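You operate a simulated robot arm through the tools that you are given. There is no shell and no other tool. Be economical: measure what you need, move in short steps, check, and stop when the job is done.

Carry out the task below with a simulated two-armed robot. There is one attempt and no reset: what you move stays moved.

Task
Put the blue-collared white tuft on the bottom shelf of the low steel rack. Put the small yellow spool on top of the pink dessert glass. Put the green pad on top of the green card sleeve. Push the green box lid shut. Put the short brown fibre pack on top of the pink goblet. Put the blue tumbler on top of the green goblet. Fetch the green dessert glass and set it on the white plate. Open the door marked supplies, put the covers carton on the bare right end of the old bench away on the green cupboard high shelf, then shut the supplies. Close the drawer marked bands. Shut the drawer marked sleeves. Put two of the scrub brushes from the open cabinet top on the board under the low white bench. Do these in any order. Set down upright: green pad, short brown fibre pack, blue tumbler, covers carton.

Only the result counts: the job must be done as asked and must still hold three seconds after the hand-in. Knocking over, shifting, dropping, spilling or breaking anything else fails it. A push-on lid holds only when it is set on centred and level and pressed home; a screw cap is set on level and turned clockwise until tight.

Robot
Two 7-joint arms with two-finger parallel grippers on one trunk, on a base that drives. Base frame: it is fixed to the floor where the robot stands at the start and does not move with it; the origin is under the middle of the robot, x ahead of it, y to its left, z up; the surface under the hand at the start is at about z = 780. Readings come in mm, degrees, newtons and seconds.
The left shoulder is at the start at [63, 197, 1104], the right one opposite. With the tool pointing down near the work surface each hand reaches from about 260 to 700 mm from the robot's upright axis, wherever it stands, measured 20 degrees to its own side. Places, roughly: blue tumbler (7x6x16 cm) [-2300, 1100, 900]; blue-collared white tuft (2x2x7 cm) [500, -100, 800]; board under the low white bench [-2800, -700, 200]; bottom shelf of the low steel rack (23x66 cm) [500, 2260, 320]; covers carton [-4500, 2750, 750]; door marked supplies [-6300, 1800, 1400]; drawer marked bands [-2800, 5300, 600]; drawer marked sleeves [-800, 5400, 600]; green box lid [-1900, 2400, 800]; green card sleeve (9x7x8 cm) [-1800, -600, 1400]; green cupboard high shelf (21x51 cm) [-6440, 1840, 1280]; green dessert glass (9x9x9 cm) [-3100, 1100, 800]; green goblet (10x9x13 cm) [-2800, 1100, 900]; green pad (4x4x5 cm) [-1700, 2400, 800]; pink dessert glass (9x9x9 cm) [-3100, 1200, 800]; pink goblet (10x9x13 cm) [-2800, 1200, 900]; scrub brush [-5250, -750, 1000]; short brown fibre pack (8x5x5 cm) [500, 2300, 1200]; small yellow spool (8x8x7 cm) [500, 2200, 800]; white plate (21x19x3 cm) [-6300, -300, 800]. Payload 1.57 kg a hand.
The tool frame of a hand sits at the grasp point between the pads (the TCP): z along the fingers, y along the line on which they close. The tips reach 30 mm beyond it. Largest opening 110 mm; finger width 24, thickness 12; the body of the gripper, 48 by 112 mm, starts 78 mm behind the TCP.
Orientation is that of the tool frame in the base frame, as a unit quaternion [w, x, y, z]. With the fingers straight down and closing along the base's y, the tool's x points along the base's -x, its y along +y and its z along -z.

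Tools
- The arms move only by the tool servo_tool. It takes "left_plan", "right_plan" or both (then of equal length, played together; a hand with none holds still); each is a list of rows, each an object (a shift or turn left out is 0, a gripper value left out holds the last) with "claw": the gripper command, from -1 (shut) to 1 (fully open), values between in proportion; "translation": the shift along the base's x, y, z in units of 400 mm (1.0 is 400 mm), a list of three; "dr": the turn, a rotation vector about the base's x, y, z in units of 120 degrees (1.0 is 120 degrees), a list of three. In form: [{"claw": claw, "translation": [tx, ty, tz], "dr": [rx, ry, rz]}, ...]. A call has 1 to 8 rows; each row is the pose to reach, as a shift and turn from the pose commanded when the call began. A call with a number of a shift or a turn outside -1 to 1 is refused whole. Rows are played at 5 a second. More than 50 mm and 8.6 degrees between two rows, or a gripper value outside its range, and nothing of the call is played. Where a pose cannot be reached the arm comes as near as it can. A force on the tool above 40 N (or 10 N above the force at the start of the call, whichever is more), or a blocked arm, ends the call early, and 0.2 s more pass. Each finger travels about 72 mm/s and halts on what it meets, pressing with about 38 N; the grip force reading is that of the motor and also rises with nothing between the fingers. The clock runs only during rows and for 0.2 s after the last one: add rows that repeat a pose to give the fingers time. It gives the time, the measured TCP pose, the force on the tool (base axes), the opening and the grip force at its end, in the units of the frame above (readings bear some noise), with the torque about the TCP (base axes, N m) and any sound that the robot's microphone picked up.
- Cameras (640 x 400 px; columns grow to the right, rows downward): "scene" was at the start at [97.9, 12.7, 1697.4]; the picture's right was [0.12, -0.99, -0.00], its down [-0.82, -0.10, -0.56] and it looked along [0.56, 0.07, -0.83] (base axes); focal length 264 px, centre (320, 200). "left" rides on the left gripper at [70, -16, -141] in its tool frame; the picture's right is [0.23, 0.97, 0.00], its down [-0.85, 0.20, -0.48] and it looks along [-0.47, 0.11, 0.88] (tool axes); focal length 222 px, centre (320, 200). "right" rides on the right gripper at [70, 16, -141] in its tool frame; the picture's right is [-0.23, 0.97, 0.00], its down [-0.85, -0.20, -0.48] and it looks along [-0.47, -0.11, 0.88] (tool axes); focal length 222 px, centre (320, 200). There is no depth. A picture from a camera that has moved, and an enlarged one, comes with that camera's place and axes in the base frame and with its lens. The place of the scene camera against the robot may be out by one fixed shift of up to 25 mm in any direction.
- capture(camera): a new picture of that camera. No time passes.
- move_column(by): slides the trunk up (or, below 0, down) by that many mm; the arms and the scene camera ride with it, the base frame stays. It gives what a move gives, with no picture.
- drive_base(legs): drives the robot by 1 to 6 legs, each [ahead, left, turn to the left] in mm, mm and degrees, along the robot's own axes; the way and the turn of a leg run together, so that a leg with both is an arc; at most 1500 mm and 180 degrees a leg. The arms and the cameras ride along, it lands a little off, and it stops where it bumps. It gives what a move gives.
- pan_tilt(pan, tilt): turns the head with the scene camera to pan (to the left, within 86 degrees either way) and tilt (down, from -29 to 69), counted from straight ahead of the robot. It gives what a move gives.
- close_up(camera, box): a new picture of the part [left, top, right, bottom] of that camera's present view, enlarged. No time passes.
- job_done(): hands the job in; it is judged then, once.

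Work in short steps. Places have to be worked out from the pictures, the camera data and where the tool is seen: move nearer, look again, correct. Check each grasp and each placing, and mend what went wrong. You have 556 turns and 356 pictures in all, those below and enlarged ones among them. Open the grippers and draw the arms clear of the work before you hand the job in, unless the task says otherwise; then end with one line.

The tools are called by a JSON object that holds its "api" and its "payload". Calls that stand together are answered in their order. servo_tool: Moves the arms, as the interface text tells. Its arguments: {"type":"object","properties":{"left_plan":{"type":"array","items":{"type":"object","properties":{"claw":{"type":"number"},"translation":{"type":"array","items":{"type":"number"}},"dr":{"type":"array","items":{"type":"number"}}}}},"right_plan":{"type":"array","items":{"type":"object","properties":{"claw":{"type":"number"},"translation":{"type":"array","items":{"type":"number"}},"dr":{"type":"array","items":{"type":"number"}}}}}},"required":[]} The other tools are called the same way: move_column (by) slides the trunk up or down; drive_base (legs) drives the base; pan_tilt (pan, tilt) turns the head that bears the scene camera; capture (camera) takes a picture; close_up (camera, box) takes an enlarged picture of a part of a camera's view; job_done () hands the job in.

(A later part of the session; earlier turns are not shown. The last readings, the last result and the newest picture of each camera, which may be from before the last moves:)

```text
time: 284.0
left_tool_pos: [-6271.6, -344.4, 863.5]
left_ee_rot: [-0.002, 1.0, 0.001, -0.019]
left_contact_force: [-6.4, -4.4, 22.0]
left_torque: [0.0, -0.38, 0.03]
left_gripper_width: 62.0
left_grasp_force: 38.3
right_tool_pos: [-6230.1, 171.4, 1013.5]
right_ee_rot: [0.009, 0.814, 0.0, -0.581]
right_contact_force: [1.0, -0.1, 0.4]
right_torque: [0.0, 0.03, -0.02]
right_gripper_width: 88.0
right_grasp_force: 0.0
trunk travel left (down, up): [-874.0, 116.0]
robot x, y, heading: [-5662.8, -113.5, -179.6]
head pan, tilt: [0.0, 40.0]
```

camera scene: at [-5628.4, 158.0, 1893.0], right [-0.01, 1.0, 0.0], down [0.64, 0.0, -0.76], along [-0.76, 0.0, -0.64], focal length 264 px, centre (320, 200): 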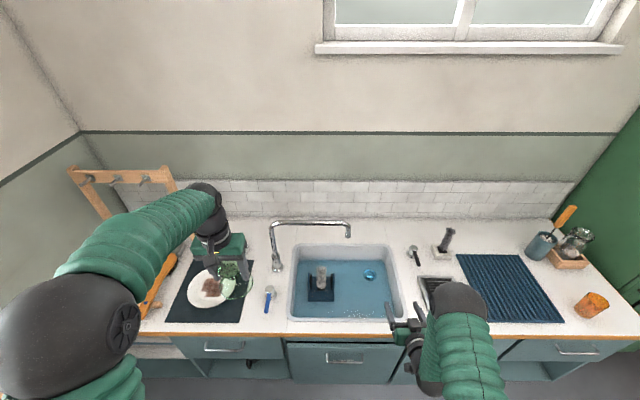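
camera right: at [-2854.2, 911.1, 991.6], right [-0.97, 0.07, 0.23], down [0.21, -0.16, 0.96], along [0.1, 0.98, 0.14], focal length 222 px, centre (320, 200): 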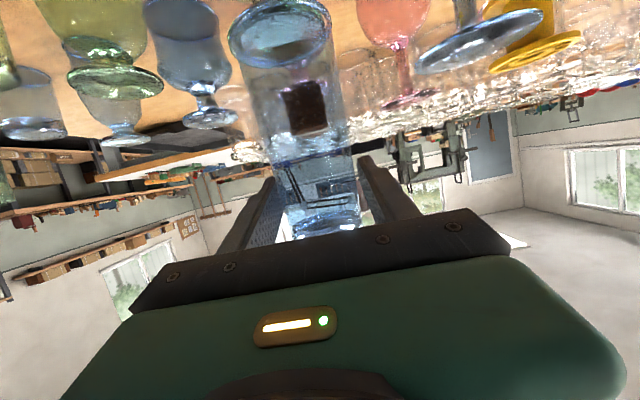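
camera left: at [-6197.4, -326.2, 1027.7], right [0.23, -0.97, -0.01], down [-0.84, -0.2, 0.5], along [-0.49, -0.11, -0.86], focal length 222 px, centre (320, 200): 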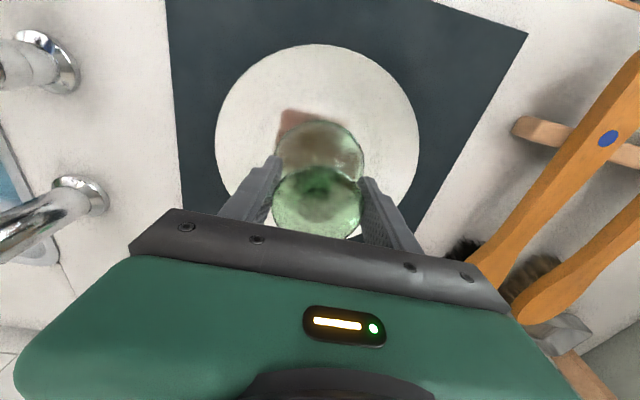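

Firm contact at 863.5. I relieve 3 mm of command and open slowly.

{"api": "servo_tool", "payload": {"left_plan": [{"translation": [0, 0, 0.008]}, {"translation": [0, 0, 0.009]}, {"claw": 0.2, "translation": [0, 0, 0.009]}, {"claw": 0.3, "translation": [0, 0, 0.009]}, {"claw": 0.45, "translation": [0, 0, 0.009]}, {"claw": 0.6, "translation": [0, 0, 0.009]}, {"translation": [0, 0, 0.009]}]}}

{"api": "capture", "payload": {"camera": "left"}}

```text
time: 285.6
left_tool_pos: [-6269.9, -345.0, 863.9]
left_ee_rot: [-0.003, 1.0, 0.002, -0.016]
left_contact_force: [-0.3, 0.5, 0.7]
left_torque: [-0.03, -0.06, 0.03]
left_gripper_width: 87.7
left_grasp_force: 0.1
right_tool_pos: [-6230.3, 169.9, 1013.7]
right_ee_rot: [0.008, 0.815, 0.0, -0.58]
right_contact_force: [-0.3, -0.2, 0.2]
right_torque: [-0.03, 0.01, 0.03]
right_gripper_width: 87.9
right_grasp_force: 0.1
trunk travel left (down, up): [-874.0, 116.0]
robot x, y, heading: [-5667.2, -109.8, -179.4]
head pan, tilt: [0.0, 40.0]
```

```text
221 pictures are left
camera left: at [-6197.2, -330.5, 1003.0], right [0.23, -0.97, -0.01], down [-0.84, -0.2, 0.5], along [-0.49, -0.11, -0.86], focal length 222 px, centre (320, 200)
```

left: 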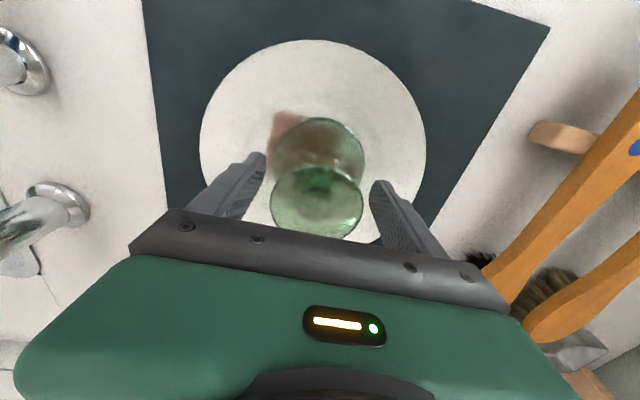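

The glass stands free on the plate. I raise the hand straight up and back away.

{"api": "servo_tool", "payload": {"left_plan": [{"translation": [0, 0, 0.08]}, {"translation": [0, 0, 0.18]}, {"translation": [0, 0, 0.3]}, {"translation": [0, 0, 0.42]}, {"translation": [0, 0, 0.54]}, {"translation": [0.1, 0, 0.6]}, {"translation": [0.2, 0, 0.6]}]}}

{"api": "drive_base", "payload": {"legs": [[-250, -150, 0]]}}

{"api": "pan_tilt", "payload": {"pan": 40, "tilt": 40}}

{"api": "capture", "payload": {"camera": "scene"}}

```text
time: 287.2
left_tool_pos: [-6187.1, -345.5, 1106.3]
left_ee_rot: [-0.002, 1.0, 0.002, -0.016]
left_contact_force: [-0.9, -0.1, -0.6]
left_torque: [0.02, 0.03, 0.0]
left_gripper_width: 87.9
left_grasp_force: 0.0
right_tool_pos: [-6230.6, 170.5, 1014.8]
right_ee_rot: [0.009, 0.814, 0.0, -0.581]
right_contact_force: [0.3, -0.3, -0.4]
right_torque: [0.01, -0.01, 0.0]
right_gripper_width: 88.3
right_grasp_force: 0.1
trunk travel left (down, up): [-874.0, 116.0]
robot x, y, heading: [-5665.8, -114.0, -179.4]
head pan, tilt: [0.0, 40.0]
```

```text
time: 289.2
left_tool_pos: [-5946.5, -200.4, 1101.6]
left_ee_rot: [-0.005, 1.0, 0.002, -0.014]
left_contact_force: [0.4, -1.2, 0.4]
left_torque: [0.0, -0.01, 0.01]
left_gripper_width: 88.0
left_grasp_force: 0.0
right_tool_pos: [-5987.2, 313.7, 1013.6]
right_ee_rot: [0.008, 0.815, 0.004, -0.58]
right_contact_force: [-0.3, 0.5, 0.4]
right_torque: [0.03, 0.03, -0.02]
right_gripper_width: 88.1
right_grasp_force: 0.0
trunk travel left (down, up): [-874.0, 116.0]
robot x, y, heading: [-5417.3, 38.3, -179.4]
head pan, tilt: [0.0, 40.0]
```

```text
time: 290.3
left_tool_pos: [-5941.5, -198.1, 1105.2]
left_ee_rot: [-0.004, 1.0, 0.003, -0.015]
left_contact_force: [0.4, 0.7, 0.4]
left_torque: [0.0, 0.01, 0.03]
left_gripper_width: 87.8
left_grasp_force: 0.1
right_tool_pos: [-5983.0, 317.1, 1014.5]
right_ee_rot: [0.009, 0.814, 0.003, -0.581]
right_contact_force: [0.2, 0.1, 0.5]
right_torque: [-0.03, 0.0, 0.03]
right_gripper_width: 88.0
right_grasp_force: 0.0
trunk travel left (down, up): [-874.0, 116.0]
robot x, y, heading: [-5419.7, 38.2, -179.4]
head pan, tilt: [40.0, 40.0]
```

```text
220 pictures are left
camera scene: at [-5524.6, -17.5, 1893.0], right [-0.65, 0.76, 0.0], down [0.49, 0.42, -0.76], along [-0.58, -0.5, -0.64], focal length 264 px, centre (320, 200)
```

scene: 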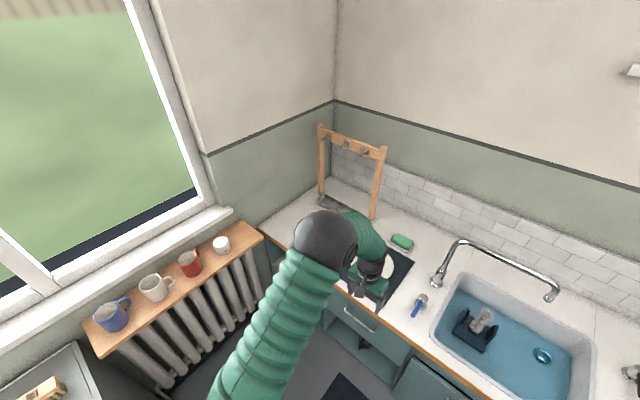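

Glass placed. Next the scrub brushes: I move to face the open cabinet (heading -90) for a closer look.

{"api": "drive_base", "payload": {"legs": [[-390, -200, 0], [0, 0, 89.4]]}}

{"api": "pan_tilt", "payload": {"pan": 0, "tilt": 40}}

{"api": "capture", "payload": {"camera": "scene"}}

```text
time: 296.8
left_tool_pos: [-4800.0, -282.8, 1103.9]
left_ee_rot: [0.009, 0.708, 0.706, -0.013]
left_contact_force: [-1.2, 0.4, 0.0]
left_torque: [-0.01, -0.01, -0.01]
left_gripper_width: 88.1
left_grasp_force: 0.0
right_tool_pos: [-5316.2, -318.8, 1014.5]
right_ee_rot: [0.416, 0.578, 0.573, -0.406]
right_contact_force: [0.5, 0.0, -1.5]
right_torque: [0.03, 0.01, -0.01]
right_gripper_width: 87.9
right_grasp_force: 0.1
trunk travel left (down, up): [-874.0, 116.0]
robot x, y, heading: [-5028.9, 245.8, -89.9]
head pan, tilt: [40.0, 40.0]
```

```text
time: 297.8
left_tool_pos: [-4799.7, -282.0, 1105.9]
left_ee_rot: [0.01, 0.708, 0.706, -0.013]
left_contact_force: [0.7, 0.1, -0.8]
left_torque: [0.01, 0.0, 0.01]
left_gripper_width: 88.0
left_grasp_force: 0.1
right_tool_pos: [-5316.5, -317.9, 1015.6]
right_ee_rot: [0.416, 0.577, 0.573, -0.406]
right_contact_force: [-0.2, 0.1, 0.0]
right_torque: [-0.01, 0.05, -0.01]
right_gripper_width: 88.0
right_grasp_force: 0.1
trunk travel left (down, up): [-874.0, 116.0]
robot x, y, heading: [-5031.9, 245.9, -90.1]
head pan, tilt: [0.0, 40.0]
```

```text
219 pictures are left
camera scene: at [-5035.2, 126.2, 1893.0], right [-1.0, 0.0, 0.0], down [0.0, 0.64, -0.76], along [0.0, -0.76, -0.64], focal length 264 px, centre (320, 200)
```

scene: 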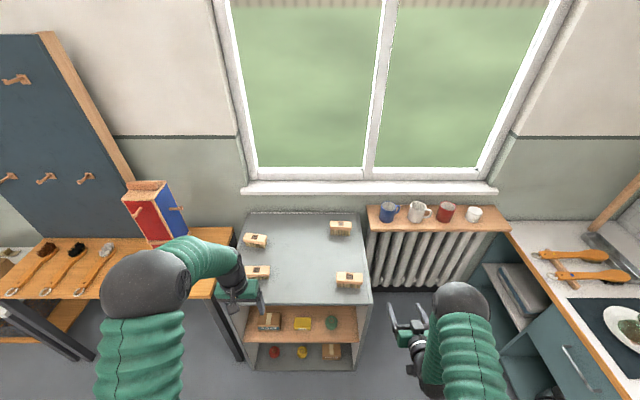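

{"api": "close_up", "payload": {"camera": "scene", "box": [215, 200, 395, 310]}}

```text
3.56 times, centred on (305, 255) of scene
camera zoom: at [-5035.2, 126.2, 1893.0], right [-1.0, 0.0, 0.0], down [0.0, 0.64, -0.76], along [0.0, -0.76, -0.64], focal length 939 px, centre (373, 4)
```

zoom: 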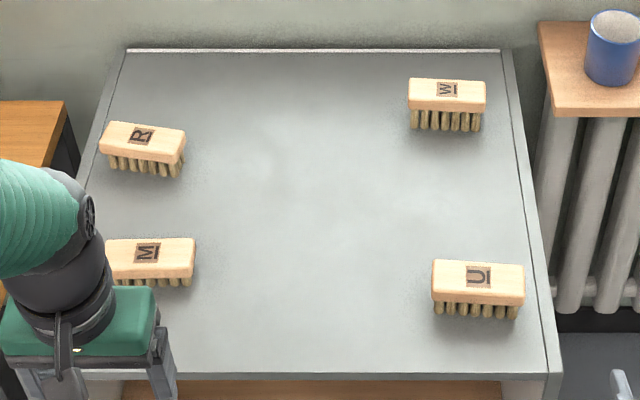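

Brushes are ~105×50 mm with bristles down; grasping from above across the width suits. First I unpitch the right hand, moving it inward/up as it originally came.

{"api": "servo_tool", "payload": {"right_plan": [{"translation": [0.06, 0, 0.06], "dr": [0, 0, 0]}, {"translation": [0.12, 0, 0.12], "dr": [0.06, 0, 0]}, {"translation": [0.18, 0, 0.18], "dr": [0.13, 0, 0]}, {"translation": [0.24, 0, 0.22], "dr": [0.2, 0, 0]}, {"translation": [0.3, 0, 0.26], "dr": [0.27, 0, 0]}, {"translation": [0.33, 0, 0.3], "dr": [0.34, 0, 0]}, {"translation": [0.33, 0, 0.34], "dr": [0.41, 0, 0]}, {"translation": [0.33, 0, 0.38], "dr": [0.48, 0, 0]}]}}

{"api": "servo_tool", "payload": {"right_plan": [{"translation": [0, 0, 0], "dr": [0.06, 0, 0]}, {"translation": [0, 0, 0], "dr": [0.109, 0, 0]}, {"translation": [0, 0, -0.08], "dr": [0.109, 0, 0]}, {"translation": [0, 0, -0.16], "dr": [0.109, 0, 0]}, {"translation": [0, 0, -0.24], "dr": [0.109, 0, 0]}]}}

{"api": "capture", "payload": {"camera": "scene"}}

```text
time: 299.6
left_tool_pos: [-4798.3, -282.4, 1106.4]
left_ee_rot: [0.009, 0.708, 0.706, -0.012]
left_contact_force: [-0.4, 0.0, -0.1]
left_torque: [0.01, -0.01, 0.01]
left_gripper_width: 87.9
left_grasp_force: 0.0
right_tool_pos: [-5183.0, -320.1, 1167.5]
right_ee_rot: [0.085, 0.707, 0.697, -0.08]
right_contact_force: [-0.6, 0.5, -0.2]
right_torque: [0.0, 0.01, 0.0]
right_gripper_width: 88.0
right_grasp_force: 0.1
trunk travel left (down, up): [-874.0, 116.0]
robot x, y, heading: [-5028.8, 240.2, -90.1]
head pan, tilt: [0.0, 40.0]
```

```text
time: 300.8
left_tool_pos: [-4798.7, -281.5, 1106.2]
left_ee_rot: [0.009, 0.708, 0.706, -0.012]
left_contact_force: [-0.5, 0.7, 0.4]
left_torque: [0.01, 0.02, 0.02]
left_gripper_width: 88.2
left_grasp_force: 0.0
right_tool_pos: [-5184.4, -318.6, 1070.3]
right_ee_rot: [0.005, 0.712, 0.702, 0.001]
right_contact_force: [0.9, -0.2, 0.3]
right_torque: [0.01, 0.04, 0.0]
right_gripper_width: 87.9
right_grasp_force: 0.0
trunk travel left (down, up): [-874.0, 116.0]
robot x, y, heading: [-5025.8, 243.6, -90.1]
head pan, tilt: [0.0, 40.0]
```

```text
217 pictures are left
camera scene: at [-5034.4, 123.5, 1892.9], right [-1.0, 0.0, 0.0], down [0.0, 0.65, -0.76], along [0.0, -0.76, -0.65], focal length 264 px, centre (320, 200)
```

scene: 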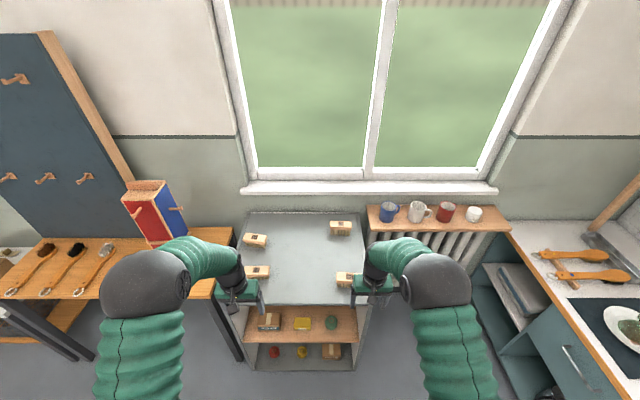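

Both hands vertical now. I yaw each hand 90° so the fingers close along y.

{"api": "servo_tool", "payload": {"right_plan": [{"dr": [0, 0, 0.07]}, {"dr": [0, 0, 0.14]}, {"dr": [0, 0, 0.21]}, {"dr": [0, 0, 0.28]}, {"dr": [0, 0, 0.35]}, {"dr": [0, 0, 0.42]}, {"dr": [0, 0, 0.49]}, {"dr": [0, 0, 0.56]}], "left_plan": [{"dr": [0, 0, -0.07]}, {"dr": [0, 0, -0.14]}, {"dr": [0, 0, -0.21]}, {"dr": [0, 0, -0.28]}, {"dr": [0, 0, -0.35]}, {"dr": [0, 0, -0.42]}, {"dr": [0, 0, -0.49]}, {"dr": [0, 0, -0.56]}]}}

{"api": "servo_tool", "payload": {"right_plan": [{"dr": [0, 0, 0.065]}, {"dr": [0, 0, 0.13]}, {"dr": [0, 0, 0.185]}, {"dr": [0, 0, 0.185]}], "left_plan": [{"dr": [0, 0, -0.065]}, {"dr": [0, 0, -0.13]}, {"dr": [0, 0, -0.185]}, {"dr": [0, 0, -0.185]}]}}

{"api": "drive_base", "payload": {"legs": [[190, 0, 0]]}}

{"api": "servo_tool", "payload": {"right_plan": [{"translation": [0, 0, 0]}, {"translation": [0, 0, 0]}]}}

{"api": "capture", "payload": {"camera": "right"}}

{"api": "capture", "payload": {"camera": "left"}}

```text
time: 302.6
left_tool_pos: [-4799.7, -280.9, 1106.6]
left_ee_rot: [0.0, 0.981, 0.194, -0.018]
left_contact_force: [-0.4, -0.5, -0.7]
left_torque: [0.01, -0.01, 0.0]
left_gripper_width: 88.1
left_grasp_force: 0.1
right_tool_pos: [-5182.9, -318.1, 1072.7]
right_ee_rot: [0.005, 0.202, 0.979, 0.004]
right_contact_force: [-0.7, -0.1, -0.6]
right_torque: [0.0, -0.01, 0.0]
right_gripper_width: 87.9
right_grasp_force: 0.0
trunk travel left (down, up): [-874.0, 116.0]
robot x, y, heading: [-5029.7, 245.6, -90.1]
head pan, tilt: [0.0, 40.0]
```

```text
time: 303.6
left_tool_pos: [-4798.9, -280.9, 1106.8]
left_ee_rot: [-0.004, 1.0, 0.003, -0.017]
left_contact_force: [0.0, 0.8, -0.7]
left_torque: [-0.03, 0.06, 0.0]
left_gripper_width: 88.2
left_grasp_force: 0.1
right_tool_pos: [-5183.1, -318.4, 1071.8]
right_ee_rot: [0.004, 0.01, 1.0, 0.004]
right_contact_force: [-0.3, -0.1, 0.3]
right_torque: [0.0, -0.04, 0.02]
right_gripper_width: 87.9
right_grasp_force: 0.0
trunk travel left (down, up): [-874.0, 116.0]
robot x, y, heading: [-5025.7, 246.1, -90.0]
head pan, tilt: [0.0, 40.0]
```

```text
time: 305.2
left_tool_pos: [-4799.4, -467.6, 1107.7]
left_ee_rot: [-0.002, 1.0, 0.004, -0.018]
left_contact_force: [1.1, -0.1, 0.2]
left_torque: [0.0, 0.01, 0.0]
left_gripper_width: 88.0
left_grasp_force: 0.1
right_tool_pos: [-5182.1, -504.9, 1073.5]
right_ee_rot: [0.003, 0.011, 1.0, 0.003]
right_contact_force: [0.4, 0.8, 0.0]
right_torque: [-0.01, -0.02, 0.0]
right_gripper_width: 87.8
right_grasp_force: 0.1
trunk travel left (down, up): [-874.0, 116.0]
robot x, y, heading: [-5031.3, 50.8, -90.0]
head pan, tilt: [0.0, 40.0]
```

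```text
time: 305.8
left_tool_pos: [-4798.6, -468.2, 1108.2]
left_ee_rot: [-0.002, 1.0, 0.004, -0.018]
left_contact_force: [0.2, -0.8, -0.7]
left_torque: [-0.01, 0.02, 0.02]
left_gripper_width: 88.0
left_grasp_force: 0.1
right_tool_pos: [-5181.8, -506.2, 1073.8]
right_ee_rot: [0.005, 0.011, 1.0, 0.002]
right_contact_force: [-0.6, 0.2, 0.3]
right_torque: [0.0, -0.02, -0.01]
right_gripper_width: 88.1
right_grasp_force: 0.1
trunk travel left (down, up): [-874.0, 116.0]
robot x, y, heading: [-5023.2, 49.7, -89.9]
head pan, tilt: [0.0, 40.0]
```

```text
216 pictures are left
camera right: at [-5252.8, -490.6, 1214.6], right [0.25, 0.97, 0.01], down [0.85, -0.22, 0.48], along [0.47, -0.11, -0.88], focal length 222 px, centre (320, 200)
```

right: 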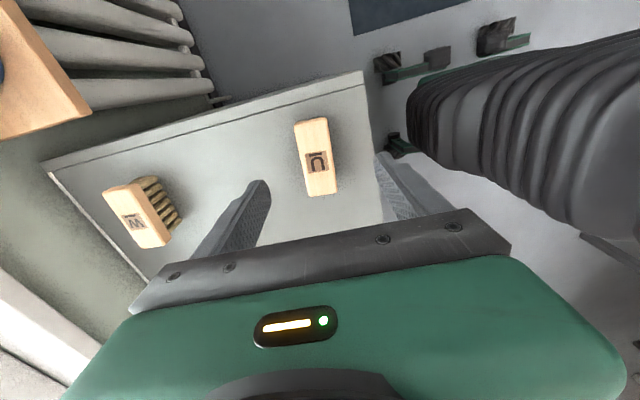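

```text
215 pictures are left
camera left: at [-4724.8, -453.8, 1247.2], right [0.23, -0.97, -0.01], down [-0.84, -0.21, 0.51], along [-0.49, -0.11, -0.86], focal length 222 px, centre (320, 200)
```

left: 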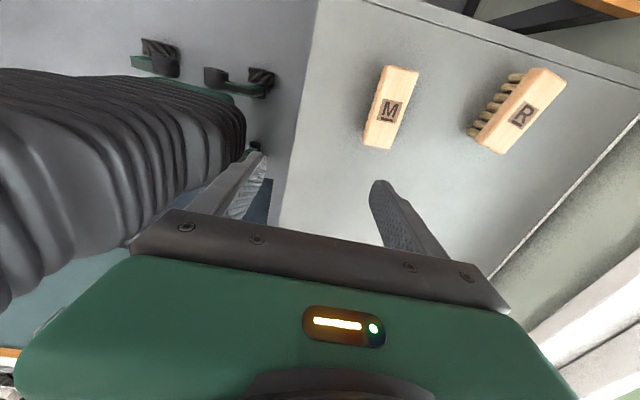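

Brush tops are at z≈921: U at [-5161, -515], M at [-4748, -554]. I move both hands over them and down to TCP ≈930.

{"api": "servo_tool", "payload": {"left_plan": [{"claw": 0.35, "translation": [0.063, -0.1075, 0]}, {"translation": [0.126, -0.215, 0]}, {"translation": [0.126, -0.215, -0.12]}, {"translation": [0.126, -0.215, -0.24]}, {"translation": [0.126, -0.215, -0.36]}, {"translation": [0.126, -0.215, -0.44]}, {"translation": [0.126, -0.215, -0.44]}], "right_plan": [{"claw": 0.35, "translation": [0.026, -0.011, 0]}, {"translation": [0.052, -0.022, 0]}, {"translation": [0.052, -0.022, -0.1]}, {"translation": [0.052, -0.022, -0.2]}, {"translation": [0.052, -0.022, -0.3]}, {"translation": [0.052, -0.022, -0.36]}, {"translation": [0.052, -0.022, -0.36]}]}}

{"api": "capture", "payload": {"camera": "right"}}

{"api": "capture", "payload": {"camera": "left"}}

```text
time: 307.4
left_tool_pos: [-4748.2, -554.4, 931.1]
left_ee_rot: [-0.003, 1.0, 0.004, -0.018]
left_contact_force: [-0.1, 0.0, -0.1]
left_torque: [0.02, -0.02, -0.01]
left_gripper_width: 74.0
left_grasp_force: 0.0
right_tool_pos: [-5162.2, -515.0, 929.5]
right_ee_rot: [0.003, 0.012, 1.0, 0.003]
right_contact_force: [-0.3, 0.1, -0.4]
right_torque: [0.04, -0.01, 0.02]
right_gripper_width: 74.5
right_grasp_force: 0.1
trunk travel left (down, up): [-874.0, 116.0]
robot x, y, heading: [-5026.1, 56.0, -90.2]
head pan, tilt: [0.0, 40.0]
```

```text
214 pictures are left
camera right: at [-5231.2, -500.3, 1070.3], right [0.25, 0.97, 0.01], down [0.85, -0.22, 0.48], along [0.47, -0.11, -0.88], focal length 222 px, centre (320, 200)
```

right: 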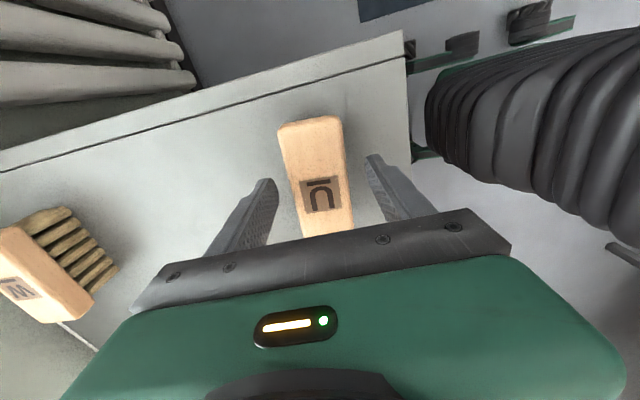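

```text
213 pictures are left
camera left: at [-4673.8, -540.4, 1070.0], right [0.23, -0.97, -0.01], down [-0.84, -0.21, 0.51], along [-0.5, -0.11, -0.86], focal length 222 px, centre (320, 200)
```

left: 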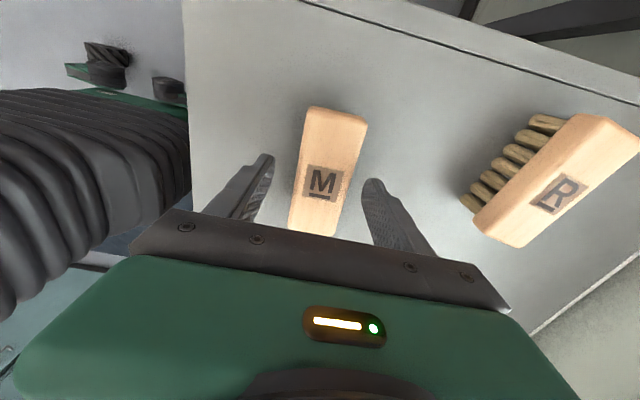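

Both brushes are centred between the fingers. I descend 16 mm and close both.

{"api": "servo_tool", "payload": {"left_plan": [{"translation": [0, 0, -0.02]}, {"translation": [0, 0, -0.04]}, {"claw": -0.2, "translation": [0, 0, -0.04]}, {"claw": -1, "translation": [0, 0, -0.04]}, {"translation": [0, 0, -0.04]}, {"translation": [0, 0, -0.04]}], "right_plan": [{"translation": [0, 0, -0.02]}, {"translation": [0, 0, -0.04]}, {"claw": -0.2, "translation": [0, 0, -0.04]}, {"claw": -1, "translation": [0, 0, -0.04]}, {"translation": [0, 0, -0.04]}, {"translation": [0, 0, -0.04]}]}}

{"api": "servo_tool", "payload": {"left_plan": [{"translation": [0, 0, 0.06]}, {"translation": [0, 0, 0.16]}, {"translation": [0, 0, 0.28]}, {"translation": [0, 0, 0.4]}, {"translation": [0, 0, 0.5]}], "right_plan": [{"translation": [0, 0, 0.06]}, {"translation": [0, 0, 0.16]}, {"translation": [0, 0, 0.28]}, {"translation": [0, 0, 0.4]}, {"translation": [0, 0, 0.5]}]}}

{"api": "drive_base", "payload": {"legs": [[-250, 0, 0]]}}

{"api": "capture", "payload": {"camera": "scene"}}

```text
time: 308.8
left_tool_pos: [-4748.3, -556.1, 914.6]
left_ee_rot: [-0.002, 1.0, 0.004, -0.018]
left_contact_force: [0.6, 0.3, 0.0]
left_torque: [0.02, 0.01, -0.04]
left_gripper_width: 45.1
left_grasp_force: 38.0
right_tool_pos: [-5161.2, -515.7, 913.4]
right_ee_rot: [0.003, 0.011, 1.0, 0.003]
right_contact_force: [0.3, 0.3, -0.3]
right_torque: [0.02, 0.02, 0.01]
right_gripper_width: 45.4
right_grasp_force: 37.9
trunk travel left (down, up): [-874.0, 116.0]
robot x, y, heading: [-5030.7, 48.4, -89.9]
head pan, tilt: [0.0, 40.0]
```

```text
time: 310.0
left_tool_pos: [-4749.9, -554.7, 1117.3]
left_ee_rot: [-0.001, 1.0, 0.004, -0.018]
left_contact_force: [0.3, 0.6, -1.4]
left_torque: [-0.01, 0.0, -0.02]
left_gripper_width: 45.3
left_grasp_force: 38.7
right_tool_pos: [-5161.3, -514.1, 1114.9]
right_ee_rot: [0.003, 0.011, 1.0, 0.004]
right_contact_force: [-0.3, 0.6, -0.1]
right_torque: [-0.02, 0.03, 0.0]
right_gripper_width: 45.5
right_grasp_force: 38.3
trunk travel left (down, up): [-874.0, 116.0]
robot x, y, heading: [-5028.5, 53.9, -90.1]
head pan, tilt: [0.0, 40.0]
```

```text
time: 311.8
left_tool_pos: [-4752.0, -311.5, 1113.6]
left_ee_rot: [-0.005, 1.0, 0.003, -0.017]
left_contact_force: [-1.0, -1.4, -1.5]
left_torque: [0.02, -0.01, 0.01]
left_gripper_width: 45.1
left_grasp_force: 38.5
right_tool_pos: [-5162.6, -269.2, 1111.0]
right_ee_rot: [0.004, 0.012, 1.0, 0.007]
right_contact_force: [-0.3, -0.3, -1.8]
right_torque: [0.03, -0.01, 0.01]
right_gripper_width: 45.2
right_grasp_force: 37.8
trunk travel left (down, up): [-874.0, 116.0]
robot x, y, heading: [-5031.2, 303.2, -90.1]
head pan, tilt: [0.0, 40.0]
```

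```text
212 pictures are left
camera scene: at [-5033.9, 174.5, 1892.2], right [-1.0, 0.0, 0.0], down [0.0, 0.65, -0.76], along [0.0, -0.76, -0.65], focal length 264 px, centre (320, 200)
```

scene: 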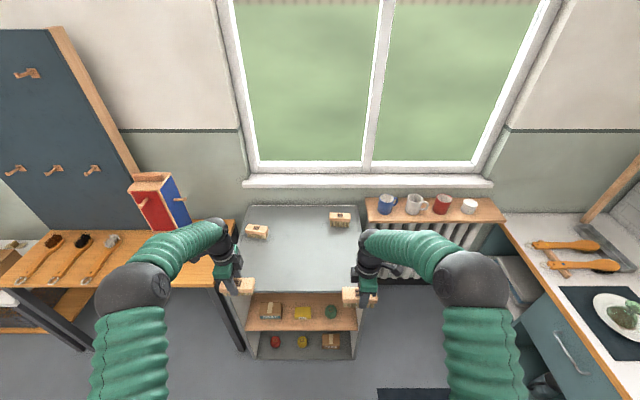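

Both brushes held. I strafe along the aisle to x≈-2800 in front of the low white bench.

{"api": "drive_base", "payload": {"legs": [[0, 1115, 0], [0, 1115, 0]]}}

{"api": "pan_tilt", "payload": {"pan": 0, "tilt": 50}}

{"api": "capture", "payload": {"camera": "scene"}}

```text
time: 322.8
left_tool_pos: [-2526.2, -325.5, 1118.1]
left_ee_rot: [-0.001, 1.0, 0.0, -0.015]
left_contact_force: [-0.2, 0.2, -0.7]
left_torque: [-0.04, 0.0, 0.0]
left_gripper_width: 45.2
left_grasp_force: 37.9
right_tool_pos: [-2938.7, -279.8, 1114.3]
right_ee_rot: [0.006, 0.015, 1.0, 0.002]
right_contact_force: [0.1, 0.3, -1.0]
right_torque: [-0.01, 0.0, 0.01]
right_gripper_width: 45.4
right_grasp_force: 38.1
trunk travel left (down, up): [-874.0, 116.0]
robot x, y, heading: [-2795.3, 279.6, -90.4]
head pan, tilt: [0.0, 40.0]
```

```text
time: 323.5
left_tool_pos: [-2523.5, -322.0, 1118.2]
left_ee_rot: [0.0, 1.0, 0.0, -0.017]
left_contact_force: [0.3, 0.2, -1.3]
left_torque: [0.0, -0.04, 0.03]
left_gripper_width: 45.2
left_grasp_force: 37.8
right_tool_pos: [-2934.7, -277.6, 1115.9]
right_ee_rot: [0.003, 0.014, 1.0, 0.001]
right_contact_force: [-0.4, 0.9, -1.0]
right_torque: [0.01, 0.03, 0.0]
right_gripper_width: 45.4
right_grasp_force: 38.0
trunk travel left (down, up): [-874.0, 116.0]
robot x, y, heading: [-2794.5, 280.5, -90.4]
head pan, tilt: [0.0, 50.0]
```

```text
211 pictures are left
camera scene: at [-2803.1, 173.2, 1878.8], right [-1.0, 0.01, 0.0], down [0.01, 0.77, -0.64], along [-0.01, -0.64, -0.77], focal length 264 px, centre (320, 200)
```

scene: 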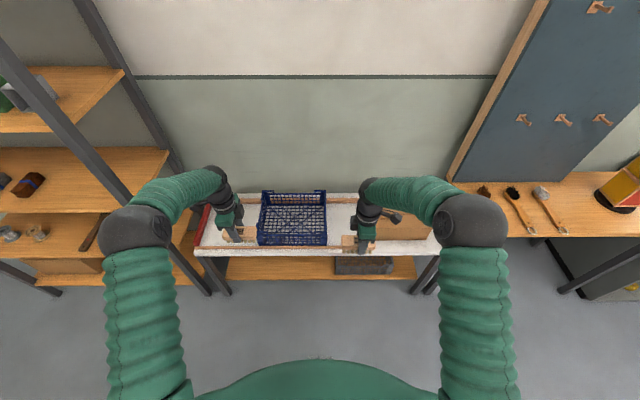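

I lower the trunk to see the lower board and judge heights.

{"api": "drive_base", "payload": {"legs": [[-150, 0, 0]]}}

{"api": "move_column", "payload": {"by": -400}}

{"api": "pan_tilt", "payload": {"pan": 0, "tilt": 45}}

{"api": "capture", "payload": {"camera": "scene"}}

```text
time: 324.9
left_tool_pos: [-2521.6, -178.2, 1116.0]
left_ee_rot: [-0.002, 1.0, 0.0, -0.017]
left_contact_force: [-0.1, 0.1, -1.6]
left_torque: [-0.03, 0.0, 0.01]
left_gripper_width: 45.1
left_grasp_force: 38.0
right_tool_pos: [-2933.4, -131.4, 1113.7]
right_ee_rot: [0.003, 0.015, 1.0, 0.002]
right_contact_force: [0.4, 1.1, -0.9]
right_torque: [-0.01, -0.01, 0.0]
right_gripper_width: 45.5
right_grasp_force: 38.0
trunk travel left (down, up): [-874.0, 116.0]
robot x, y, heading: [-2796.0, 433.8, -90.6]
head pan, tilt: [0.0, 50.0]
```

```text
time: 328.7
left_tool_pos: [-2522.6, -170.1, 720.3]
left_ee_rot: [0.001, 1.0, -0.001, -0.017]
left_contact_force: [-0.8, -0.3, -1.3]
left_torque: [0.01, -0.01, -0.03]
left_gripper_width: 45.4
left_grasp_force: 37.8
right_tool_pos: [-2934.0, -125.6, 718.5]
right_ee_rot: [0.003, 0.015, 1.0, 0.0]
right_contact_force: [0.1, -0.1, -1.8]
right_torque: [-0.01, 0.01, -0.02]
right_gripper_width: 45.5
right_grasp_force: 38.4
trunk travel left (down, up): [-474.0, 516.0]
robot x, y, heading: [-2795.8, 435.2, -90.5]
head pan, tilt: [0.0, 50.0]
```

```text
time: 329.4
left_tool_pos: [-2522.9, -169.2, 718.3]
left_ee_rot: [0.002, 1.0, 0.0, -0.018]
left_contact_force: [-0.5, -0.1, -0.9]
left_torque: [-0.01, 0.03, 0.04]
left_gripper_width: 44.9
left_grasp_force: 38.2
right_tool_pos: [-2935.0, -123.3, 717.8]
right_ee_rot: [0.003, 0.017, 1.0, 0.0]
right_contact_force: [0.4, -0.1, -0.6]
right_torque: [-0.01, 0.04, -0.05]
right_gripper_width: 45.5
right_grasp_force: 38.2
trunk travel left (down, up): [-474.0, 516.0]
robot x, y, heading: [-2794.8, 431.0, -90.2]
head pan, tilt: [0.0, 45.0]
```

```text
210 pictures are left
camera scene: at [-2802.2, 319.9, 1485.6], right [-1.0, 0.01, 0.0], down [0.01, 0.71, -0.7], along [-0.01, -0.7, -0.71], focal length 264 px, centre (320, 200)
```

scene: 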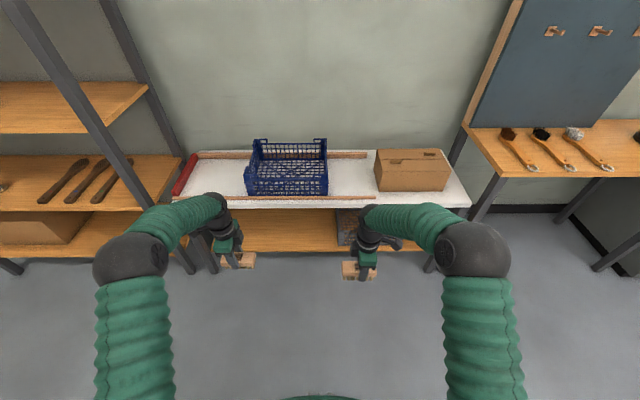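

Board top ≈180, bench top ≈560, front edge y≈-550; the board is free for x between about -2400 and -2850. I try pitching both hands 55° forward here in free space.

{"api": "servo_tool", "payload": {"left_plan": [{"dr": [-0.06, 0, 0]}, {"dr": [-0.12, 0, 0]}, {"dr": [-0.18, 0, 0]}, {"dr": [-0.24, 0, 0]}, {"dr": [-0.3, 0, 0]}, {"dr": [-0.36, 0, 0]}, {"dr": [-0.42, 0, 0]}, {"dr": [-0.47, 0, 0]}]}}

{"api": "servo_tool", "payload": {"right_plan": [{"dr": [-0.06, 0, 0]}, {"dr": [-0.12, 0, 0]}, {"dr": [-0.18, 0, 0]}, {"dr": [-0.24, 0, 0]}, {"dr": [-0.3, 0, 0]}, {"dr": [-0.36, 0, 0]}, {"dr": [-0.42, 0, 0]}, {"dr": [-0.47, 0, 0]}]}}

{"api": "capture", "payload": {"camera": "scene"}}

```text
time: 331.2
left_tool_pos: [-2522.5, -170.9, 720.4]
left_ee_rot: [0.475, 0.88, -0.009, -0.015]
left_contact_force: [0.3, -0.7, -0.4]
left_torque: [0.06, 0.0, 0.0]
left_gripper_width: 45.2
left_grasp_force: 38.2
right_tool_pos: [-2934.1, -125.1, 717.5]
right_ee_rot: [0.003, 0.015, 1.0, -0.001]
right_contact_force: [-0.1, 0.1, -1.1]
right_torque: [0.0, 0.0, -0.01]
right_gripper_width: 45.5
right_grasp_force: 37.9
trunk travel left (down, up): [-474.0, 516.0]
robot x, y, heading: [-2794.4, 431.3, -90.4]
head pan, tilt: [0.0, 45.0]
```

```text
time: 332.8
left_tool_pos: [-2524.7, -169.5, 718.3]
left_ee_rot: [0.474, 0.881, -0.009, -0.014]
left_contact_force: [0.4, -1.0, -0.7]
left_torque: [0.02, 0.02, 0.0]
left_gripper_width: 45.4
left_grasp_force: 38.1
right_tool_pos: [-3021.1, -131.9, 726.3]
right_ee_rot: [-0.017, 0.1, 0.896, -0.433]
right_contact_force: [-1.3, 0.2, -2.1]
right_torque: [0.02, 0.0, 0.03]
right_gripper_width: 45.2
right_grasp_force: 38.0
trunk travel left (down, up): [-474.0, 516.0]
robot x, y, heading: [-2794.7, 430.4, -90.4]
head pan, tilt: [0.0, 45.0]
stopped in row 8 (right hand): the arm was blocked; the commanded pose is now the measured one
```

```text
209 pictures are left
camera scene: at [-2804.5, 320.1, 1483.6], right [-1.0, 0.01, 0.0], down [0.01, 0.71, -0.7], along [-0.01, -0.7, -0.71], focal length 264 px, centre (320, 200)
```

scene: 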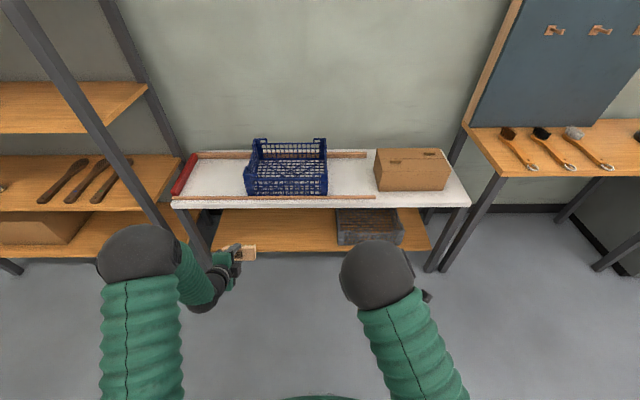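

Left is pitched fine; the right nearly so. I retract the right hand (it would face the crate) and lower the trunk 400 mm.

{"api": "servo_tool", "payload": {"right_plan": [{"translation": [0, 0.08, 0.05]}, {"translation": [0, 0.16, 0.1]}, {"translation": [0, 0.24, 0.15]}, {"translation": [0, 0.32, 0.2]}]}}

{"api": "move_column", "payload": {"by": -400}}

{"api": "capture", "payload": {"camera": "scene"}}

{"api": "capture", "payload": {"camera": "left"}}

```text
time: 334.0
left_tool_pos: [-2523.7, -167.2, 723.0]
left_ee_rot: [0.475, 0.88, -0.009, -0.013]
left_contact_force: [-0.1, -0.7, -1.3]
left_torque: [0.03, -0.02, 0.0]
left_gripper_width: 45.2
left_grasp_force: 37.7
right_tool_pos: [-3061.0, -51.4, 802.9]
right_ee_rot: [-0.046, 0.139, 0.892, -0.427]
right_contact_force: [0.4, -0.5, -1.5]
right_torque: [0.02, -0.05, -0.03]
right_gripper_width: 45.0
right_grasp_force: 38.2
right hand out of reach, approached as far as the arm can: row 3, 4
trunk travel left (down, up): [-474.0, 516.0]
robot x, y, heading: [-2796.4, 433.5, -90.2]
head pan, tilt: [0.0, 45.0]
stopped in row 4 (right hand): the arm was blocked; the commanded pose is now the measured one
```

```text
time: 337.9
left_tool_pos: [-2523.6, -167.7, 321.3]
left_ee_rot: [0.475, 0.88, -0.008, -0.015]
left_contact_force: [0.2, 0.0, -1.5]
left_torque: [0.03, 0.01, 0.02]
left_gripper_width: 45.2
left_grasp_force: 37.9
right_tool_pos: [-3059.2, -52.3, 402.8]
right_ee_rot: [-0.043, 0.139, 0.892, -0.429]
right_contact_force: [-0.4, -0.6, -1.3]
right_torque: [0.03, -0.02, 0.0]
right_gripper_width: 45.4
right_grasp_force: 38.3
trunk travel left (down, up): [-74.0, 916.0]
robot x, y, heading: [-2793.3, 431.9, -90.3]
head pan, tilt: [0.0, 45.0]
```

```text
208 pictures are left
camera scene: at [-2802.8, 322.1, 1085.1], right [-1.0, 0.01, 0.0], down [0.01, 0.71, -0.71], along [-0.01, -0.71, -0.71], focal length 264 px, centre (320, 200)
```

scene: 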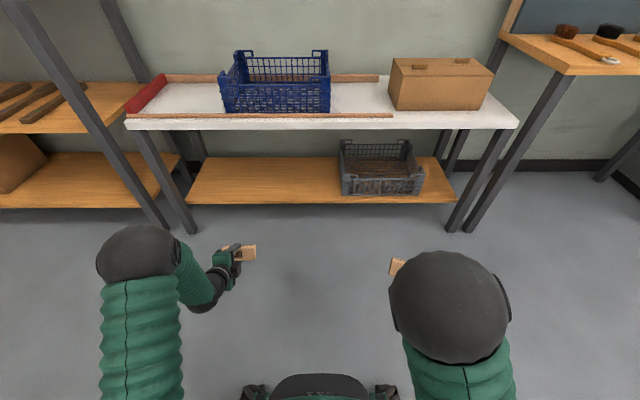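

```text
207 pictures are left
camera left: at [-2449.4, -44.3, 383.7], right [0.22, -0.54, 0.81], down [-0.84, 0.32, 0.44], along [-0.5, -0.78, -0.38], focal length 222 px, centre (320, 200)
```

left: 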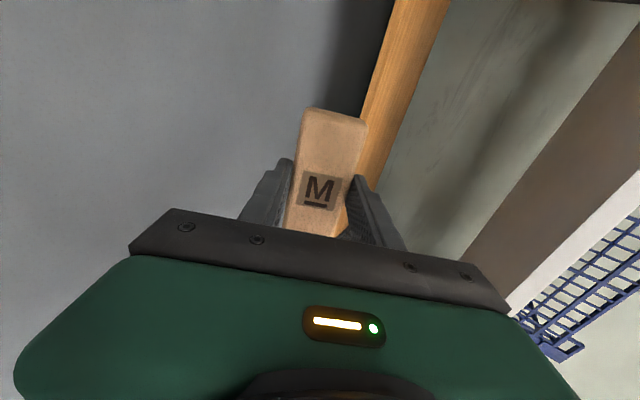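

Board spans y≈-562…-936, free left of the crate (x > -2890). I drive 480 mm forward so the left brush is over the board.

{"api": "drive_base", "payload": {"legs": [[300, 0, 0], [180, 0, 0]]}}

{"api": "capture", "payload": {"camera": "left"}}

{"api": "capture", "payload": {"camera": "scene"}}

```text
time: 341.0
left_tool_pos: [-2527.8, -644.6, 322.2]
left_ee_rot: [0.475, 0.88, -0.009, -0.014]
left_contact_force: [-0.3, -0.6, -0.3]
left_torque: [0.08, 0.0, -0.04]
left_gripper_width: 45.2
left_grasp_force: 37.3
right_tool_pos: [-3064.2, -527.5, 402.1]
right_ee_rot: [-0.045, 0.139, 0.892, -0.428]
right_contact_force: [0.5, -0.2, -1.7]
right_torque: [0.05, 0.02, -0.01]
right_gripper_width: 45.0
right_grasp_force: 38.6
trunk travel left (down, up): [-74.0, 916.0]
robot x, y, heading: [-2801.7, -41.4, -90.8]
head pan, tilt: [0.0, 45.0]
```

```text
206 pictures are left
camera left: at [-2453.4, -520.2, 384.3], right [0.23, -0.54, 0.81], down [-0.84, 0.32, 0.44], along [-0.5, -0.78, -0.38], focal length 222 px, centre (320, 200)
```

left: 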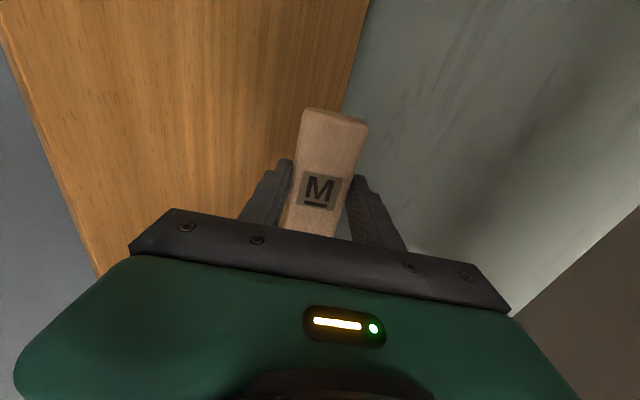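

```text
205 pictures are left
camera scene: at [-2807.0, -154.0, 1085.7], right [-1.0, 0.01, 0.0], down [0.01, 0.71, -0.71], along [-0.01, -0.71, -0.71], focal length 264 px, centre (320, 200)
```

scene: 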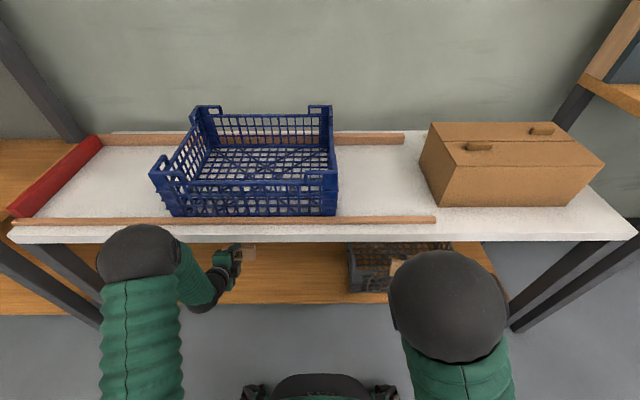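

Left brush is over the board. I lower the left hand in steps.

{"api": "servo_tool", "payload": {"left_plan": [{"translation": [0, -0.02, -0.07]}, {"translation": [0, -0.04, -0.14]}, {"translation": [0, -0.04, -0.19]}, {"translation": [0, -0.04, -0.215]}, {"translation": [0, -0.04, -0.23]}, {"translation": [0, -0.04, -0.245]}, {"translation": [0, -0.04, -0.26]}]}}

{"api": "capture", "payload": {"camera": "left"}}

```text
time: 342.1
left_tool_pos: [-2525.9, -664.8, 245.7]
left_ee_rot: [0.487, 0.873, -0.01, -0.013]
left_contact_force: [-0.6, -0.3, 14.9]
left_torque: [-0.57, -0.17, 0.09]
left_gripper_width: 45.0
left_grasp_force: 37.8
right_tool_pos: [-3067.1, -526.2, 403.9]
right_ee_rot: [-0.045, 0.141, 0.891, -0.429]
right_contact_force: [-0.5, -1.0, -1.6]
right_torque: [0.06, 0.01, -0.01]
right_gripper_width: 45.5
right_grasp_force: 37.9
trunk travel left (down, up): [-74.0, 916.0]
robot x, y, heading: [-2799.9, -44.3, -90.3]
head pan, tilt: [0.0, 45.0]
stopped in row 5 (left hand): the force on the tool passed its limit at 44 N (the readings are from after the stop); the commanded pose is now the measured one
```

```text
204 pictures are left
camera left: at [-2453.0, -539.6, 304.5], right [0.22, -0.52, 0.82], down [-0.84, 0.33, 0.43], along [-0.49, -0.79, -0.36], focal length 222 px, centre (320, 200)
```

left: 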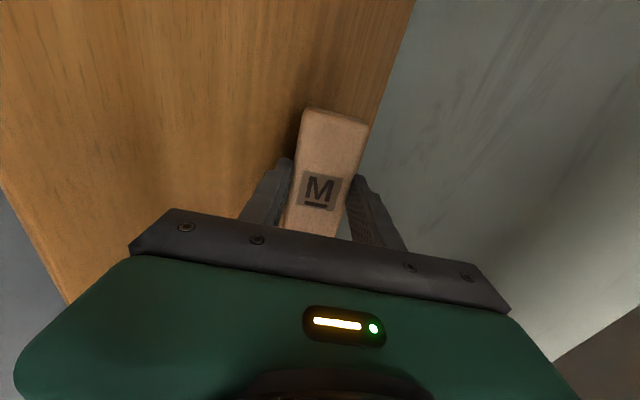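

Contact with the board. I raise slightly while opening, then withdraw along the finger direction.

{"api": "servo_tool", "payload": {"left_plan": [{"claw": 0.0, "translation": [0, 0, 0.01]}, {"claw": 0.3, "translation": [0, 0, 0.03]}, {"claw": 0.5, "translation": [0, 0, 0.05]}, {"claw": 0.5, "translation": [0, 0, 0.05]}, {"translation": [0, 0.05, 0.08]}, {"translation": [0, 0.13, 0.13]}, {"translation": [0, 0.22, 0.18]}, {"translation": [0, 0.31, 0.22]}]}}

{"api": "capture", "payload": {"camera": "left"}}

```text
time: 343.9
left_tool_pos: [-2527.6, -539.1, 327.2]
left_ee_rot: [0.483, 0.876, -0.008, -0.014]
left_contact_force: [-0.2, -0.9, -0.1]
left_torque: [-0.01, 0.03, 0.01]
left_gripper_width: 82.7
left_grasp_force: 0.0
right_tool_pos: [-3065.7, -526.9, 402.9]
right_ee_rot: [-0.045, 0.14, 0.891, -0.429]
right_contact_force: [0.4, -0.1, -1.6]
right_torque: [0.04, 0.0, 0.0]
right_gripper_width: 45.4
right_grasp_force: 38.1
trunk travel left (down, up): [-74.0, 916.0]
robot x, y, heading: [-2797.8, -42.2, -90.4]
head pan, tilt: [0.0, 45.0]
```

```text
203 pictures are left
camera left: at [-2452.8, -413.7, 389.0], right [0.23, -0.53, 0.82], down [-0.84, 0.32, 0.44], along [-0.5, -0.79, -0.37], focal length 222 px, centre (320, 200)
```

left: 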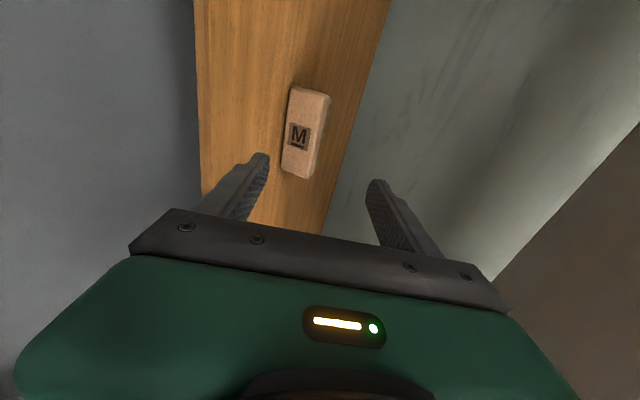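

Brush M lies on the board. For the right brush I back off, tuck the left hand, and shift left 330 mm.

{"api": "drive_base", "payload": {"legs": [[-260, 0, 0]]}}

{"api": "servo_tool", "payload": {"left_plan": [{"translation": [-0.05, 0.06, 0.05]}, {"translation": [-0.1, 0.12, 0.1]}, {"translation": [-0.15, 0.18, 0.15]}, {"translation": [-0.2, 0.24, 0.2]}, {"translation": [-0.25, 0.3, 0.25]}]}}

{"api": "drive_base", "payload": {"legs": [[0, 335, 0], [250, 0, 0]]}}

{"api": "capture", "payload": {"camera": "right"}}

{"api": "capture", "payload": {"camera": "scene"}}

```text
time: 345.8
left_tool_pos: [-2524.3, -278.6, 328.0]
left_ee_rot: [0.482, 0.876, -0.009, -0.014]
left_contact_force: [-0.3, -0.2, 0.5]
left_torque: [0.02, -0.03, -0.01]
left_gripper_width: 82.6
left_grasp_force: 0.0
right_tool_pos: [-3063.6, -266.0, 403.1]
right_ee_rot: [-0.046, 0.139, 0.891, -0.429]
right_contact_force: [0.1, -0.3, -0.8]
right_torque: [0.01, -0.01, 0.02]
right_gripper_width: 45.3
right_grasp_force: 38.2
trunk travel left (down, up): [-74.0, 916.0]
robot x, y, heading: [-2797.8, 217.7, -90.6]
head pan, tilt: [0.0, 45.0]
```

```text
time: 347.0
left_tool_pos: [-2612.5, -293.5, 405.5]
left_ee_rot: [0.482, 0.876, -0.009, -0.013]
left_contact_force: [-0.5, -0.4, -0.1]
left_torque: [0.0, -0.03, 0.02]
left_gripper_width: 82.2
left_grasp_force: 0.1
left hand out of reach, approached as far as the arm can: row 1, 2, 3, 4, 5
right_tool_pos: [-3064.9, -264.5, 402.8]
right_ee_rot: [-0.045, 0.141, 0.891, -0.429]
right_contact_force: [-0.2, 0.7, -1.3]
right_torque: [0.01, 0.01, 0.01]
right_gripper_width: 45.2
right_grasp_force: 37.8
trunk travel left (down, up): [-74.0, 916.0]
robot x, y, heading: [-2798.0, 217.7, -90.6]
head pan, tilt: [0.0, 45.0]
```

```text
time: 350.6
left_tool_pos: [-2276.4, -544.1, 404.7]
left_ee_rot: [0.484, 0.875, -0.01, -0.013]
left_contact_force: [0.3, 0.7, 0.0]
left_torque: [-0.01, 0.0, 0.04]
left_gripper_width: 82.4
left_grasp_force: 0.1
right_tool_pos: [-2729.2, -518.2, 402.8]
right_ee_rot: [-0.045, 0.14, 0.891, -0.428]
right_contact_force: [0.4, -0.4, -1.3]
right_torque: [0.03, 0.0, -0.03]
right_gripper_width: 45.4
right_grasp_force: 37.8
trunk travel left (down, up): [-74.0, 916.0]
robot x, y, heading: [-2466.1, -38.9, -90.5]
head pan, tilt: [0.0, 45.0]
```

```text
202 pictures are left
camera right: at [-2763.6, -382.8, 476.0], right [0.42, 0.51, -0.75], down [0.87, -0.01, 0.49], along [0.25, -0.86, -0.45], focal length 222 px, centre (320, 200)
```

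right: 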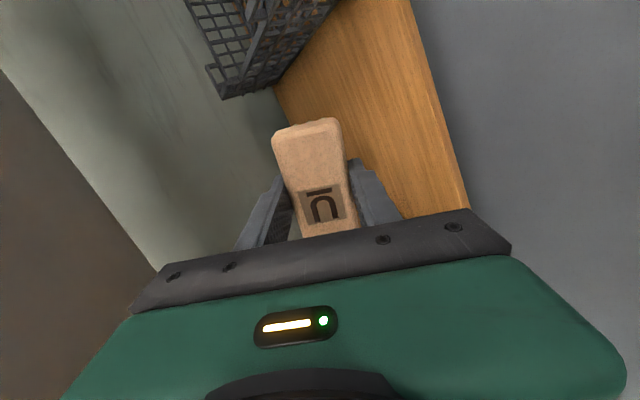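

```text
201 pictures are left
camera scene: at [-2470.9, -145.0, 1085.7], right [-1.0, 0.01, 0.0], down [0.01, 0.71, -0.71], along [-0.01, -0.71, -0.71], focal length 264 px, centre (320, 200)
```

scene: 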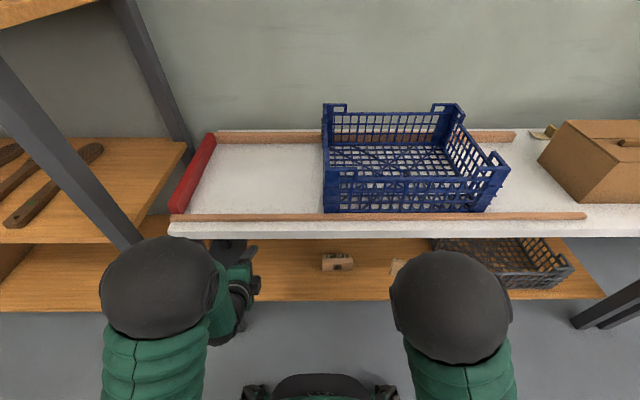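

I extend the right arm forward and down onto the board.

{"api": "servo_tool", "payload": {"right_plan": [{"translation": [0.02, -0.09, -0.03]}, {"translation": [0.03, -0.18, -0.07]}, {"translation": [0.03, -0.26, -0.13]}, {"translation": [0.03, -0.3, -0.22]}, {"translation": [0.03, -0.3, -0.31]}, {"translation": [0.03, -0.3, -0.35]}, {"translation": [0.03, -0.3, -0.38]}, {"translation": [0.03, -0.3, -0.4]}]}}

{"api": "capture", "payload": {"camera": "right"}}

```text
time: 352.4
left_tool_pos: [-2276.5, -545.0, 408.1]
left_ee_rot: [0.485, 0.874, -0.009, -0.015]
left_contact_force: [0.4, 1.5, 0.6]
left_torque: [-0.01, -0.03, 0.01]
left_gripper_width: 82.6
left_grasp_force: 0.1
right_tool_pos: [-2716.5, -637.9, 249.5]
right_ee_rot: [-0.046, 0.141, 0.889, -0.433]
right_contact_force: [0.5, 5.7, 24.3]
right_torque: [-0.19, 1.12, -0.26]
right_gripper_width: 45.4
right_grasp_force: 38.3
trunk travel left (down, up): [-74.0, 916.0]
robot x, y, heading: [-2463.0, -36.8, -90.5]
head pan, tilt: [0.0, 45.0]
```

```text
200 pictures are left
camera right: at [-2751.0, -502.7, 320.7], right [0.42, 0.5, -0.75], down [0.87, 0.0, 0.49], along [0.25, -0.86, -0.44], focal length 222 px, centre (320, 200)
```

right: 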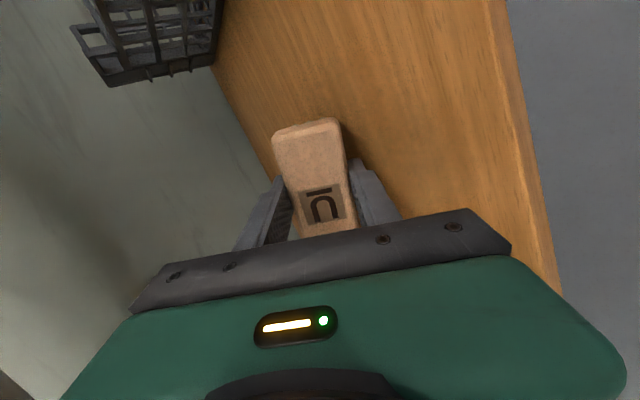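

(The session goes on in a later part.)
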